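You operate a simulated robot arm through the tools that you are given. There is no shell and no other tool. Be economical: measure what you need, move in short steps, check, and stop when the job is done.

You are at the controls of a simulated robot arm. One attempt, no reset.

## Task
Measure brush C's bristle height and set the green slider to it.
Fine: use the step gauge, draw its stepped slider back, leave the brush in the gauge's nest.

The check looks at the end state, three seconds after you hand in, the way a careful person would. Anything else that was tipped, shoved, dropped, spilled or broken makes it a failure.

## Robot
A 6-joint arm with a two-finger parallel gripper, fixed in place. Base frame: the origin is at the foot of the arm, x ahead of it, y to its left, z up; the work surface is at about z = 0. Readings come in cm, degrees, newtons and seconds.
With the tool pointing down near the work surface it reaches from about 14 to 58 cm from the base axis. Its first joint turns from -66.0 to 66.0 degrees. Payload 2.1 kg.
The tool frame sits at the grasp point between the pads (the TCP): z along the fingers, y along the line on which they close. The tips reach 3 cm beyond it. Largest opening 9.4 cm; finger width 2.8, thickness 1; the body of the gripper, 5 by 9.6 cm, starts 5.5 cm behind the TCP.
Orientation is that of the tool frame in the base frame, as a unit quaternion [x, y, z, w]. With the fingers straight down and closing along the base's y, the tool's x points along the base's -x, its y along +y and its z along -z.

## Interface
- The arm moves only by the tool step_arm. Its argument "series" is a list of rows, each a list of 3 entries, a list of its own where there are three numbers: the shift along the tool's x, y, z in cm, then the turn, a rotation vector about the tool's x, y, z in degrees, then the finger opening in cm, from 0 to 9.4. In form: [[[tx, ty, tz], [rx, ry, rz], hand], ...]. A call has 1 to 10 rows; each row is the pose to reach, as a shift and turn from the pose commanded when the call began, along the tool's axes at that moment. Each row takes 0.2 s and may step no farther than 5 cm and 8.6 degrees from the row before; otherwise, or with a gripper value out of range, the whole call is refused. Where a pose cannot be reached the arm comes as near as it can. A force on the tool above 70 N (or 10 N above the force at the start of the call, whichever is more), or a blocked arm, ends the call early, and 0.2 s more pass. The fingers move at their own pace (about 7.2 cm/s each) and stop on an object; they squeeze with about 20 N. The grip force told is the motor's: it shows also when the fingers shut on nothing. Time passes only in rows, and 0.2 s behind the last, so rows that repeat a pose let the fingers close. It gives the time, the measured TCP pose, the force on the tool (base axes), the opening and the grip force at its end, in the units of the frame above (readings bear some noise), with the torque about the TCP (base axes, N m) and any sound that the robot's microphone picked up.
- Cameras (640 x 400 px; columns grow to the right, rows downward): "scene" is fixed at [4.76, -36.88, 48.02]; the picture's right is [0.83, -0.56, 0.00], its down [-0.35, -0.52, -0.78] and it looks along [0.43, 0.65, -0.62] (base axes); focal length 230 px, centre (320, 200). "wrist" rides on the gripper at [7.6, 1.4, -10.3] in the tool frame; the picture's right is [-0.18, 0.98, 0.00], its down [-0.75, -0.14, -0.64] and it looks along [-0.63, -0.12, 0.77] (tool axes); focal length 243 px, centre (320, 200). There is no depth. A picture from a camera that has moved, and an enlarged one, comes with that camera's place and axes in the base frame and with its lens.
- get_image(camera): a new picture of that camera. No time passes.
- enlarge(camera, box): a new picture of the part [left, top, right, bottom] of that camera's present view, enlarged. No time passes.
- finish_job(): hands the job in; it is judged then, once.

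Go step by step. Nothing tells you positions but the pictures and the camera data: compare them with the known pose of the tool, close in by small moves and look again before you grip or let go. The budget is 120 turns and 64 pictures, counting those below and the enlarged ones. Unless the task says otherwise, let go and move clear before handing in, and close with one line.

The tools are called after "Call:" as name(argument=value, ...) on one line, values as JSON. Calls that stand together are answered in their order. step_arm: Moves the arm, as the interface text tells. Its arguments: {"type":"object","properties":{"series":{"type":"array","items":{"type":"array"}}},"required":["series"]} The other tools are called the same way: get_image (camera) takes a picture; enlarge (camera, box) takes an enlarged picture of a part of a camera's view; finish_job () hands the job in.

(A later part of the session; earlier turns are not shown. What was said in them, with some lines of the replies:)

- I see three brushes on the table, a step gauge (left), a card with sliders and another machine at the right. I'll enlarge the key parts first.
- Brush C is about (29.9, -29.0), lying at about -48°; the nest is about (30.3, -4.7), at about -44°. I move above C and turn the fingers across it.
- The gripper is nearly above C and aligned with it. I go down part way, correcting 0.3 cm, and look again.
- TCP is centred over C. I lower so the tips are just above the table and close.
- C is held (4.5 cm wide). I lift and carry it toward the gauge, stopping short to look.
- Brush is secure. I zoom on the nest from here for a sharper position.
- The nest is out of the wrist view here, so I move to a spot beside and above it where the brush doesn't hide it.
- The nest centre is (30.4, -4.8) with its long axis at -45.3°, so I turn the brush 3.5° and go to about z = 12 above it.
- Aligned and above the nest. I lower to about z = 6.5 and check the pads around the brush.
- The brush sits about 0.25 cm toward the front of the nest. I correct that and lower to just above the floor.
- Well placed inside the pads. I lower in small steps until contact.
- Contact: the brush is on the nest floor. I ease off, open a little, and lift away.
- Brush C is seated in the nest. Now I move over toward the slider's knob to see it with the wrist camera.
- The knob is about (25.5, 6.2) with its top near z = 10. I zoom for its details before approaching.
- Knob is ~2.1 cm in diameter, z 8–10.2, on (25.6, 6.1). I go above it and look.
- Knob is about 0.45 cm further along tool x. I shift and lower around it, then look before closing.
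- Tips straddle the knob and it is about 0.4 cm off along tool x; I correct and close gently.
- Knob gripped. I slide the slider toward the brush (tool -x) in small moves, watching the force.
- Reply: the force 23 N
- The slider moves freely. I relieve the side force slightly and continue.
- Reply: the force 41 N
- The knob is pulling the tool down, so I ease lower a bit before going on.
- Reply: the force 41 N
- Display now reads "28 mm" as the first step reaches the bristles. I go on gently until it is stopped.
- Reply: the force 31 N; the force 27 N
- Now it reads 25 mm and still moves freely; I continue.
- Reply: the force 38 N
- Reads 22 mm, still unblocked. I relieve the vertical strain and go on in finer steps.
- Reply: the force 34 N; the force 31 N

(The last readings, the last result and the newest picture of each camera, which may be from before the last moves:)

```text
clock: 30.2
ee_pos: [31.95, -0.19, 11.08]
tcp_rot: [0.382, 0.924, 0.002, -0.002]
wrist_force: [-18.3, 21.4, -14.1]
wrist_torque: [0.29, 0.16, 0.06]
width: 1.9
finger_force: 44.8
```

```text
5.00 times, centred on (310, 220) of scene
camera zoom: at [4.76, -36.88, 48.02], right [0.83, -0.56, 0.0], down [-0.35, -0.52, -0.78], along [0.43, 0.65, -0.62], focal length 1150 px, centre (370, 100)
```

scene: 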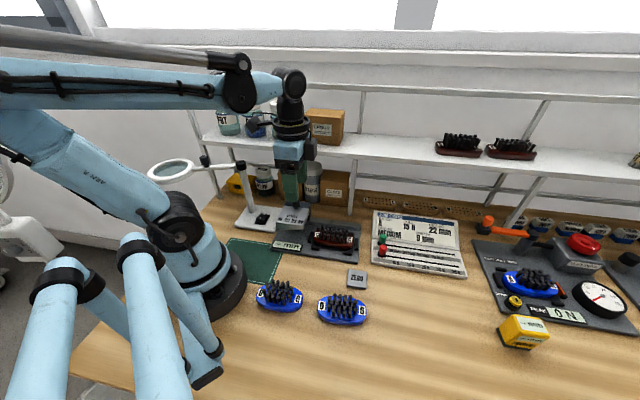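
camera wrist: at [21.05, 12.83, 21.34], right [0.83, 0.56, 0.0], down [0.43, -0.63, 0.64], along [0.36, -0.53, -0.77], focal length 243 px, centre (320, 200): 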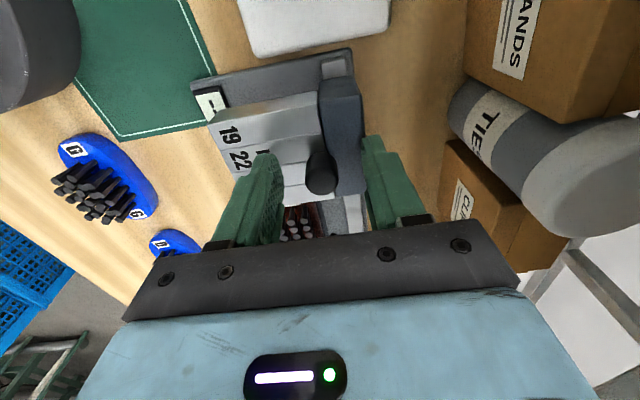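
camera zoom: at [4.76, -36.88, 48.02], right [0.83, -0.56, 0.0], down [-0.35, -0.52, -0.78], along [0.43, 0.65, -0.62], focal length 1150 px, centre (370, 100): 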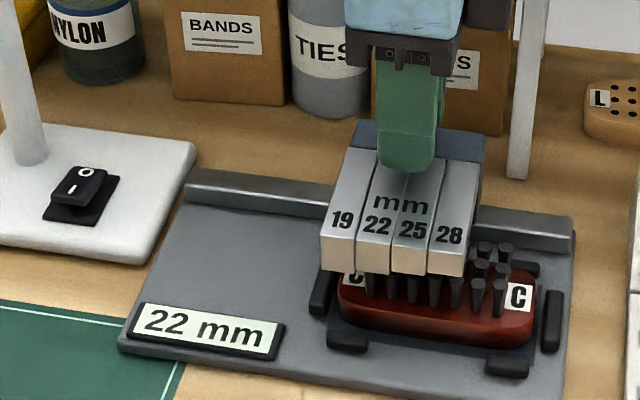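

Blocked now: about 28 N along the slide with 22 mm on the display. I check the contact closely.

Call:
enlarge(camera="scene", box=[300, 215, 364, 255])

```text
10.00 times, centred on (332, 235) of scene
camera zoom: at [4.76, -36.88, 48.02], right [0.83, -0.56, 0.0], down [-0.35, -0.52, -0.78], along [0.43, 0.65, -0.62], focal length 2299 px, centre (200, -150)
```

zoom: 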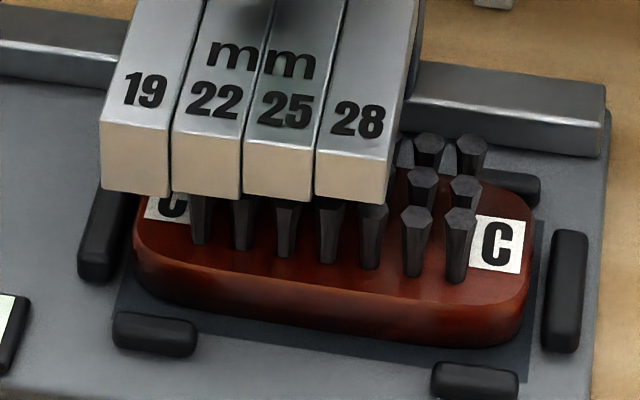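

A small extra push tells whether this is a hard stop or only friction.

Call:
step_arm(series=[[[-0.05, 0.0, 0.03], [0, 0, 0], 1.2], [[-0.12, 0.0, 0.03], [0, 0, 0], 1.2], [[-0.12, 0.0, 0.03], [0, 0, 0], 1.2]])

Call:
enlarge(camera="scene", box=[268, 205, 364, 265])

```text
clock: 31.0
ee_pos: [32.03, -0.04, 11.22]
tcp_rot: [0.382, 0.924, 0.003, -0.004]
wrist_force: [-22.0, 27.4, 11.7]
wrist_torque: [0.78, 0.63, 0.05]
width: 1.9
finger_force: 45.1
```

```text
6.67 times, centred on (316, 235) of scene
camera zoom: at [4.76, -36.88, 48.02], right [0.83, -0.56, 0.0], down [-0.35, -0.52, -0.78], along [0.43, 0.65, -0.62], focal length 1533 px, centre (347, -33)
```

zoom: 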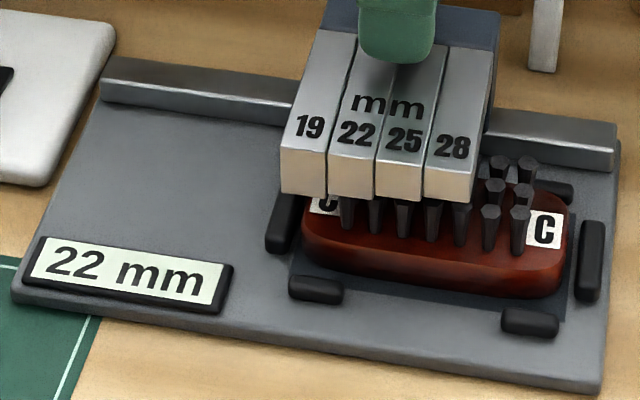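

Hard stop confirmed: 22 mm. Now I draw the slider back along the same path.

Call:
step_arm(series=[[[0.35, 0.0, -0.02], [0, 0, 0], 1.2], [[0.9, 0.03, -0.02], [0, 0, 0], 1.2], [[1.5, 0.04, -0.04], [0, 0, 0], 1.2], [[2.1, 0.04, -0.04], [0, 0, 0], 1.2], [[2.7, 0.02, -0.05], [0, 0, 0], 1.2], [[3.3, 0.0, -0.03], [0, 0, 0], 1.2], [[3.3, 0.0, -0.03], [0, 0, 0], 1.2]])

```text
clock: 32.6
ee_pos: [29.8, 1.9, 11.23]
tcp_rot: [0.385, 0.923, 0.001, 0.001]
wrist_force: [12.8, 10.8, 13.6]
wrist_torque: [0.11, -0.55, -0.01]
width: 1.9
finger_force: 44.8
```

Call:
step_arm(series=[[[0.6, 0.04, -0.03], [0, 0, 0], 1.2], [[1.2, 0.05, -0.03], [0, 0, 0], 1.2], [[1.8, 0.05, -0.03], [0, 0, 0], 1.2], [[2.4, 0.05, -0.04], [0, 0, 0], 1.2], [[3.0, 0.05, -0.05], [0, 0, 0], 1.2], [[3.0, 0.05, -0.05], [0, 0, 0], 1.2]])

```text
clock: 34.0
ee_pos: [27.88, 3.99, 11.19]
tcp_rot: [0.383, 0.924, 0.0, 0.002]
wrist_force: [11.1, 11.8, 8.0]
wrist_torque: [0.33, -0.32, 0.03]
width: 1.9
finger_force: 45.1
```

Call:
step_arm(series=[[[0.6, 0.05, -0.02], [0, 0, 0], 1.2], [[1.2, 0.07, -0.02], [0, 0, 0], 1.2], [[1.8, 0.07, -0.02], [0, 0, 0], 1.2], [[2.4, 0.07, -0.02], [0, 0, 0], 1.2], [[2.8, 0.07, -0.02], [0, 0, 0], 1.2], [[3.05, 0.07, -0.02], [0, 0, 0], 1.2], [[3.05, 0.07, -0.02], [0, 0, 0], 1.2]])

Call:
enlarge(camera="scene", box=[240, 180, 368, 260])

```text
clock: 35.6
ee_pos: [25.69, 6.07, 11.3]
tcp_rot: [0.385, 0.923, -0.002, 0.003]
wrist_force: [17.3, -17.4, -28.7]
wrist_torque: [-0.45, -0.49, -0.06]
width: 1.91
finger_force: 45.1
```

```text
5.00 times, centred on (304, 220) of scene
camera zoom: at [4.77, -36.88, 48.02], right [0.83, -0.56, 0.0], down [-0.35, -0.52, -0.78], along [0.43, 0.65, -0.62], focal length 1150 px, centre (400, 100)
```

zoom: 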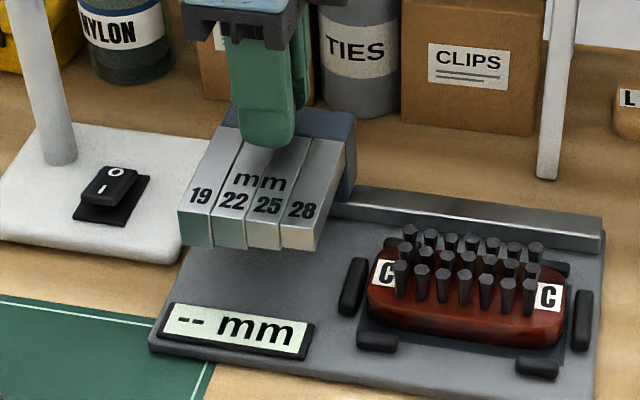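

Slider is back at its end stop and the display reads "--". I ease off, open and lift away.

Call:
step_arm(series=[[[-0.15, 0, 0.04], [0, 0, 0], 1.2], [[-0.15, 0, 0.0], [0, 0, 0], 2.5], [[-0.15, 0, 0.0], [0, 0, 0], 4.5], [[-0.15, 0, 0.0], [0, 0, 0], 4.5], [[-0.15, 0, -4], [0, 0, 0], 4.5], [[-0.15, 0, -8], [0, 0, 0], 4.5], [[-0.15, 0, -8], [0, 0, 0], 4.5]])

Call:
enlarge(camera="scene", box=[360, 200, 480, 275])

```text
clock: 37.2
ee_pos: [25.6, 6.24, 19.45]
tcp_rot: [0.384, 0.923, 0.0, 0.001]
wrist_force: [-1.0, 1.0, 0.4]
wrist_torque: [0.0, 0.01, -0.01]
width: 4.51
finger_force: 0.0
```

```text
5.33 times, centred on (420, 238) of scene
camera zoom: at [4.76, -36.88, 48.02], right [0.83, -0.56, 0.0], down [-0.35, -0.52, -0.78], along [0.43, 0.65, -0.62], focal length 1226 px, centre (-213, 0)
```

zoom: 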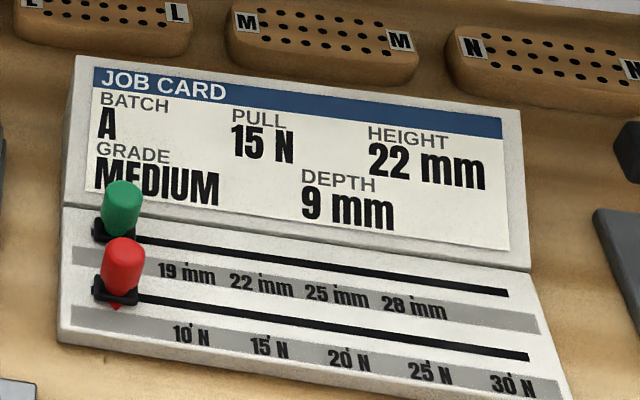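

22 mm it is. Now the green slider: I'll turn the gripper 90° so the fingers close along its slot with the camera on the front side, and move above it.

Call:
step_arm(series=[[[-2.2, -0.37, -0.1], [0, 0, -8.5], 4.5], [[-4.4, -0.74, -0.2], [0, 0, -17], 4.5], [[-6.6, -1.11, -0.3], [0, 0, -25.5], 4.5], [[-8.8, -1.48, -0.4], [0, 0, -34], 4.5], [[-11, -1.85, -0.5], [0, 0, -42.5], 4.5], [[-13.2, -2.22, -0.5], [0, 0, -51], 4.5], [[-15.4, -2.6, -0.5], [0, 0, -59.5], 4.5], [[-17.6, -3.0, -0.5], [0, 0, -68], 4.5], [[-19.8, -3.3, -0.5], [0, 0, -76.5], 4.5], [[-22, -3.7, -0.5], [0, 0, -85], 4.5]])

Call:
get_image(camera="wrist")

```text
clock: 39.4
ee_pos: [38.7, -12.13, 19.76]
tcp_rot: [-0.343, 0.94, -0.001, 0.0]
wrist_force: [-0.5, 0.3, -0.7]
wrist_torque: [0.0, 0.0, 0.0]
width: 4.49
finger_force: 0.0
```

```text
16 pictures are left
camera wrist: at [31.88, -15.82, 29.96], right [-0.49, 0.87, 0.0], down [0.67, 0.38, 0.64], along [0.56, 0.31, -0.77], focal length 243 px, centre (320, 200)
```

wrist: 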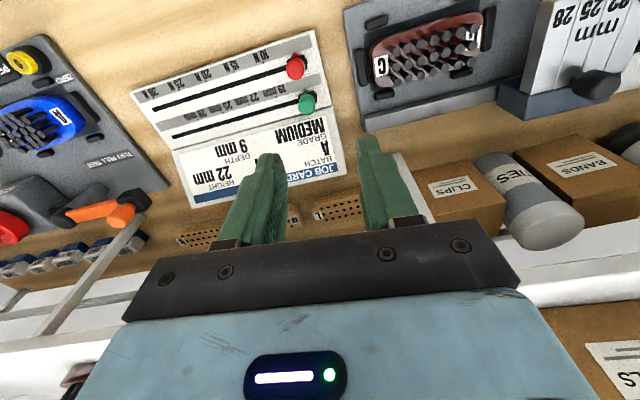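

The green knob is about (39.9, -13.0), top near z = 5, and the panel lies at about -46°. I finish the turn and come down above it.

Call:
step_arm(series=[[[-0.36, -1.44, 2], [0, 0, -3.9], 4.5], [[-0.36, -1.44, 6], [0, 0, -3.9], 4.5], [[-0.36, -1.44, 10], [0, 0, -3.9], 4.5], [[-0.36, -1.44, 10], [0, 0, -3.9], 4.5]])

Call:
get_image(camera="wrist")

Call:
enlarge(camera="scene", box=[340, 190, 468, 270])

```text
clock: 40.4
ee_pos: [39.79, -12.87, 9.66]
tcp_rot: [-0.373, 0.928, -0.001, 0.0]
wrist_force: [0.2, -0.4, -0.4]
wrist_torque: [0.01, 0.02, -0.01]
width: 4.5
finger_force: 0.1
```

```text
15 pictures are left
camera wrist: at [33.44, -17.1, 19.84], right [-0.55, 0.84, 0.0], down [0.64, 0.42, 0.64], along [0.54, 0.35, -0.77], focal length 243 px, centre (320, 200)
```

wrist: 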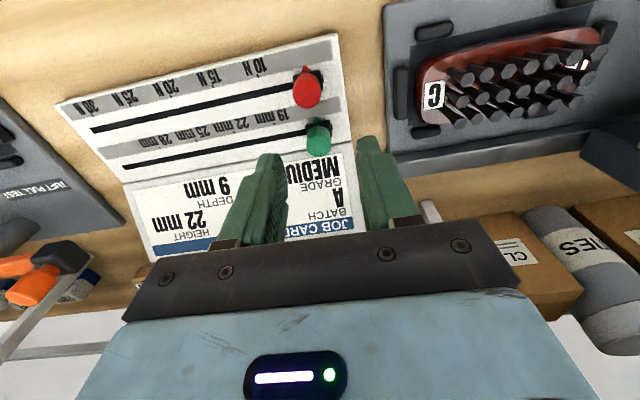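

```text
5.00 times, centred on (404, 230) of scene
camera zoom: at [4.76, -36.88, 48.02], right [0.83, -0.56, 0.0], down [-0.35, -0.52, -0.78], along [0.43, 0.65, -0.62], focal length 1150 px, centre (-100, 50)
```

zoom: 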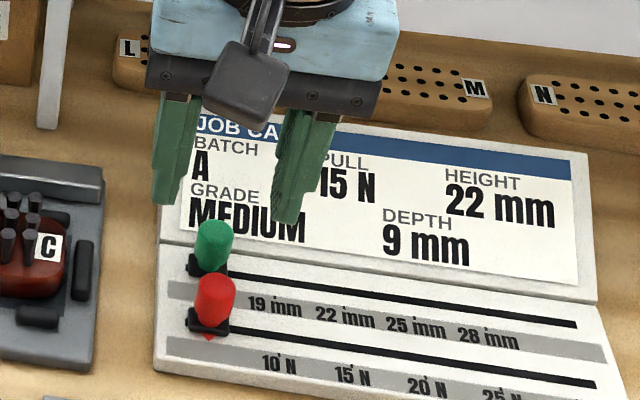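

Knob at about (40.0, -12.9), top z ≈ 4.6. I lower around it to TCP z ≈ 6.2 and close.

Call:
step_arm(series=[[[-0.14, -0.14, 0.5], [0, 0, 0], 4.5], [[-0.14, -0.14, 2], [0, 0, 0], 4.5], [[-0.14, -0.14, 3.4], [0, 0, 0], 4.5], [[-0.14, -0.14, 3.4], [0, 0, 0], 4.5]])

Call:
enlarge(camera="scene", box=[350, 205, 446, 265])

```text
clock: 41.4
ee_pos: [40.1, -12.9, 6.3]
tcp_rot: [-0.373, 0.928, -0.002, 0.001]
wrist_force: [-0.3, -0.9, 0.5]
wrist_torque: [0.01, 0.0, 0.01]
width: 4.49
finger_force: 0.0
```

```text
6.67 times, centred on (398, 235) of scene
camera zoom: at [4.76, -36.88, 48.02], right [0.83, -0.56, 0.0], down [-0.35, -0.52, -0.78], along [0.43, 0.65, -0.62], focal length 1533 px, centre (-200, -33)
```

zoom: 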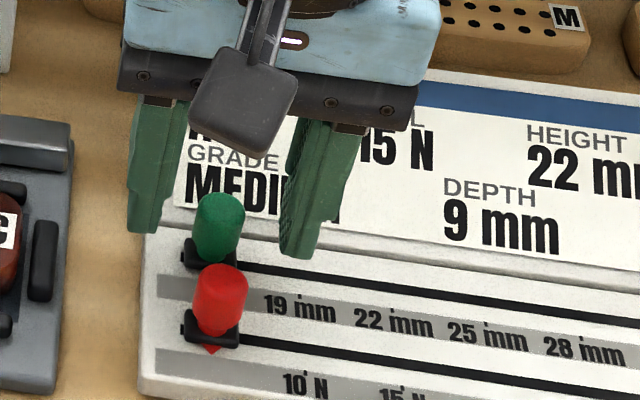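

Fingers straddle the knob well. Closing.

Call:
step_arm(series=[[[0, 0, 0], [0, 0, 0], 3], [[0, 0, 0], [0, 0, 0], 1.2], [[0, 0, 0], [0, 0, 0], 1.2], [[0, 0, 0], [0, 0, 0], 1.2]])

```text
clock: 42.4
ee_pos: [40.08, -12.9, 6.3]
tcp_rot: [-0.373, 0.928, -0.001, 0.001]
wrist_force: [4.8, -3.7, -5.3]
wrist_torque: [-0.06, -0.16, -0.02]
width: 1.62
finger_force: 45.3
```

Gripped (1.6 cm). I slide along the slot about 4 cm, then read the pointer.

Call:
step_arm(series=[[[0, -0.3, 0], [0, 0, 0], 1.2], [[0, -0.7, 0], [0, 0, 0], 1.2], [[0, -1.2, 0], [0, 0, 0], 1.2], [[0, -1.6, 0], [0, 0, 0], 1.2], [[0, -2.0, 0], [0, 0, 0], 1.2], [[0, -2.0, 0], [0, 0, 0], 1.2]])

```text
clock: 43.8
ee_pos: [41.51, -14.32, 6.31]
tcp_rot: [-0.372, 0.928, -0.001, -0.001]
wrist_force: [-3.0, -2.3, -19.3]
wrist_torque: [-0.09, 0.16, 0.03]
width: 1.62
finger_force: 44.6
```

Call:
step_arm(series=[[[0, -0.4, 0.03], [0, 0, 0], 1.2], [[0, -0.9, 0.03], [0, 0, 0], 1.2], [[0, -1.4, 0.03], [0, 0, 0], 1.2], [[0, -1.9, 0.03], [0, 0, 0], 1.2], [[0, -2.4, 0.03], [0, 0, 0], 1.2], [[0, -2.4, 0.03], [0, 0, 0], 1.2]])

Call:
enlarge(camera="scene", box=[376, 215, 456, 265])

```text
clock: 45.2
ee_pos: [43.14, -15.94, 6.33]
tcp_rot: [-0.373, 0.928, -0.001, 0.002]
wrist_force: [6.0, 7.2, 5.1]
wrist_torque: [0.27, -0.19, -0.02]
width: 1.61
finger_force: 44.8
```

```text
8.00 times, centred on (416, 240) of scene
camera zoom: at [4.76, -36.88, 48.02], right [0.83, -0.56, 0.0], down [-0.35, -0.52, -0.78], along [0.43, 0.65, -0.62], focal length 1839 px, centre (-448, -120)
```

zoom: 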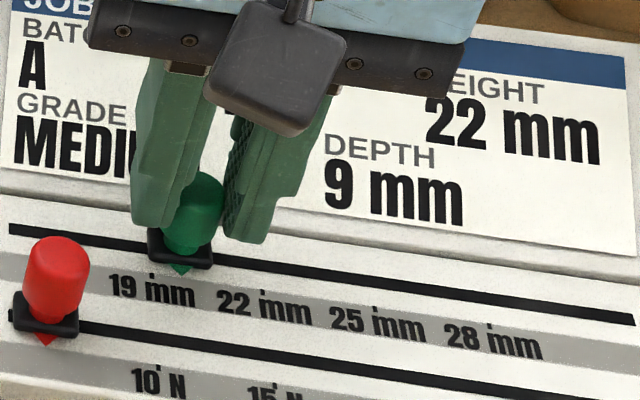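

Pointer sits at about 0.9 cm past the 19 tick; the 22 tick is ~2.45 cm further. I move 2.3 cm and re-read.

Call:
step_arm(series=[[[-0.02, -0.4, 0], [0, 0, 0], 1.2], [[-0.02, -0.9, 0], [0, 0, 0], 1.2], [[-0.02, -1.4, 0], [0, 0, 0], 1.2], [[-0.03, -1.9, 0], [0, 0, 0], 1.2], [[-0.03, -2.3, 0], [0, 0, 0], 1.2], [[-0.03, -2.3, 0], [0, 0, 0], 1.2]])

Call:
enlarge(camera="scene", box=[388, 230, 436, 260])

```text
clock: 46.6
ee_pos: [44.9, -17.75, 6.38]
tcp_rot: [-0.375, 0.927, 0.0, 0.002]
wrist_force: [16.9, 15.8, 23.2]
wrist_torque: [0.12, -0.13, -0.01]
width: 1.66
finger_force: 44.7
```

```text
13.33 times, centred on (412, 245) of scene
camera zoom: at [4.75, -36.88, 48.02], right [0.83, -0.56, 0.0], down [-0.35, -0.52, -0.78], along [0.43, 0.65, -0.62], focal length 3065 px, centre (-907, -400)
```

zoom: 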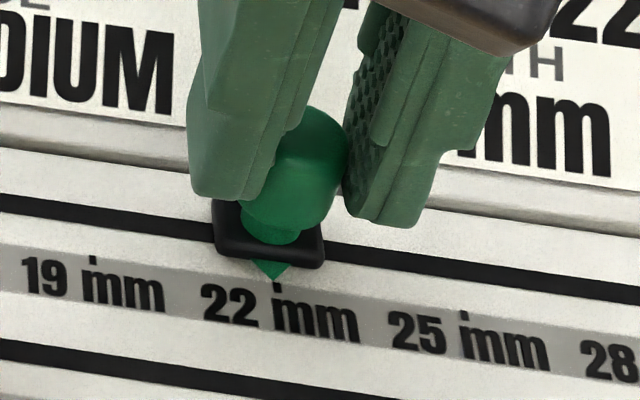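

Pointer is about 0.1 cm short of the 22 tick. I nudge it and relieve the side load.

Call:
step_arm(series=[[[-0.03, -0.06, -0.02], [0, 0, 0], 1.2], [[-0.06, -0.12, -0.04], [0, 0, 0], 1.2], [[-0.06, -0.12, -0.04], [0, 0, 0], 1.2]])

Call:
enlarge(camera="scene", box=[388, 230, 436, 260])

```text
clock: 47.4
ee_pos: [44.85, -17.68, 6.37]
tcp_rot: [-0.373, 0.928, 0.002, 0.001]
wrist_force: [8.6, 9.1, 21.9]
wrist_torque: [1.0, -1.02, -0.02]
width: 1.64
finger_force: 45.0
```

```text
13.33 times, centred on (412, 245) of scene
camera zoom: at [4.75, -36.88, 48.02], right [0.83, -0.56, 0.0], down [-0.35, -0.52, -0.78], along [0.43, 0.65, -0.62], focal length 3065 px, centre (-907, -400)
```

zoom: 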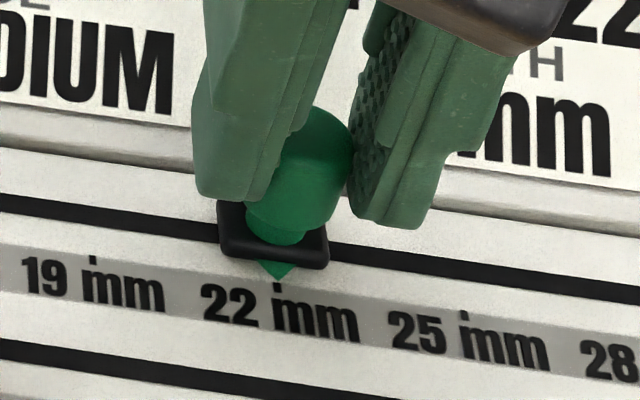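

The pointer is on the 22 tick. I open and lift straight up.

Call:
step_arm(series=[[[0, 0, -0.02], [0, 0, 0], 2.2], [[0, 0, -0.02], [0, 0, 0], 3.5], [[0, 0, -0.02], [0, 0, 0], 4.5], [[0, 0, -0.02], [0, 0, 0], 4.5], [[0, 0, -2], [0, 0, 0], 4.5], [[0, 0, -6], [0, 0, 0], 4.5], [[0, 0, -10], [0, 0, 0], 4.5], [[0, 0, -13], [0, 0, 0], 4.5], [[0, 0, -13], [0, 0, 0], 4.5]])

Call:
enlarge(camera="scene", box=[388, 230, 436, 260])

Call:
get_image(camera="scene")

```text
clock: 49.4
ee_pos: [44.85, -17.76, 19.51]
tcp_rot: [-0.373, 0.928, -0.001, 0.0]
wrist_force: [0.1, 0.3, -0.5]
wrist_torque: [0.01, 0.0, -0.01]
width: 4.49
finger_force: 0.0
```

```text
13.33 times, centred on (412, 245) of scene
camera zoom: at [4.76, -36.88, 48.02], right [0.83, -0.56, 0.0], down [-0.35, -0.52, -0.78], along [0.43, 0.65, -0.62], focal length 3065 px, centre (-907, -400)
```

zoom: 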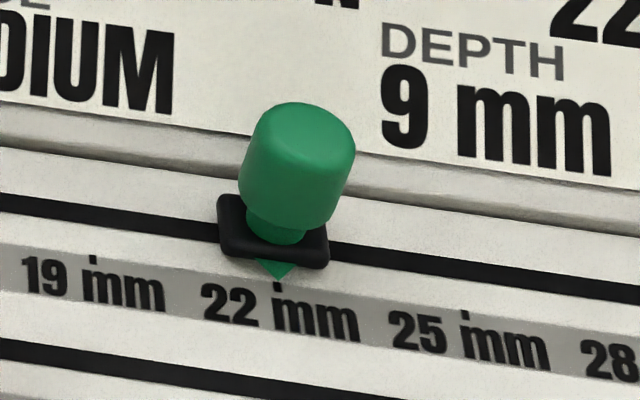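

```text
8 pictures are left
```

scene: 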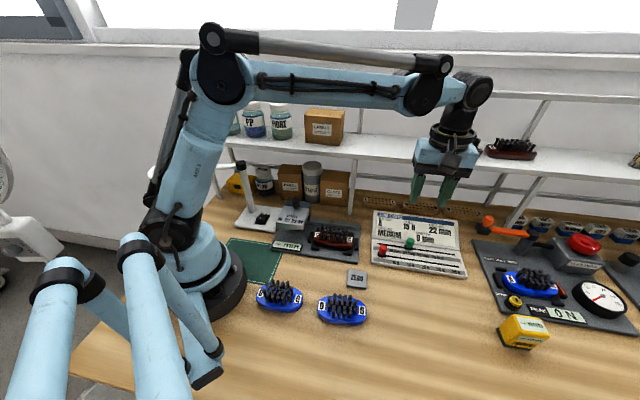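

The pointer stayed on 22 mm and everything else looks in place. One last check on the gauge.

Call:
enlarge(camera="scene", box=[260, 190, 372, 260])

```text
5.71 times, centred on (316, 225) of scene
camera zoom: at [4.76, -36.88, 48.02], right [0.83, -0.56, 0.0], down [-0.35, -0.52, -0.78], along [0.43, 0.65, -0.62], focal length 1314 px, centre (343, 57)
```

zoom: 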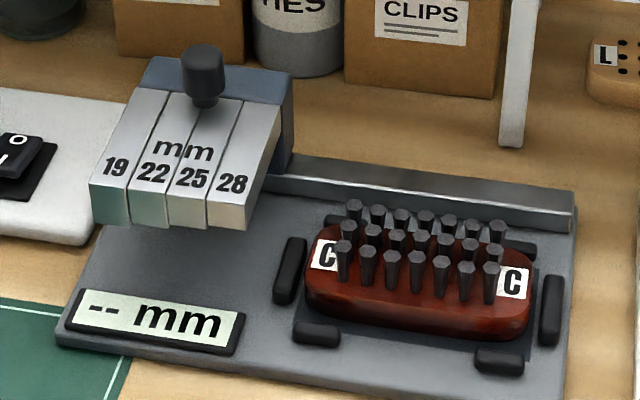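

The stepped slider is drawn back, brush C is in the nest, and the green slider is at 22 mm, so I hand the job in.

Call:
finish_job()

```text
The job is handed in.
```

I measured brush C's bristle height as 22 mm with the step gauge: the stepped slider came to a hard stop with the display on 22. The green slider's pointer is on the 22 mm tick, the stepped slider is drawn back, and the brush is in the nest.
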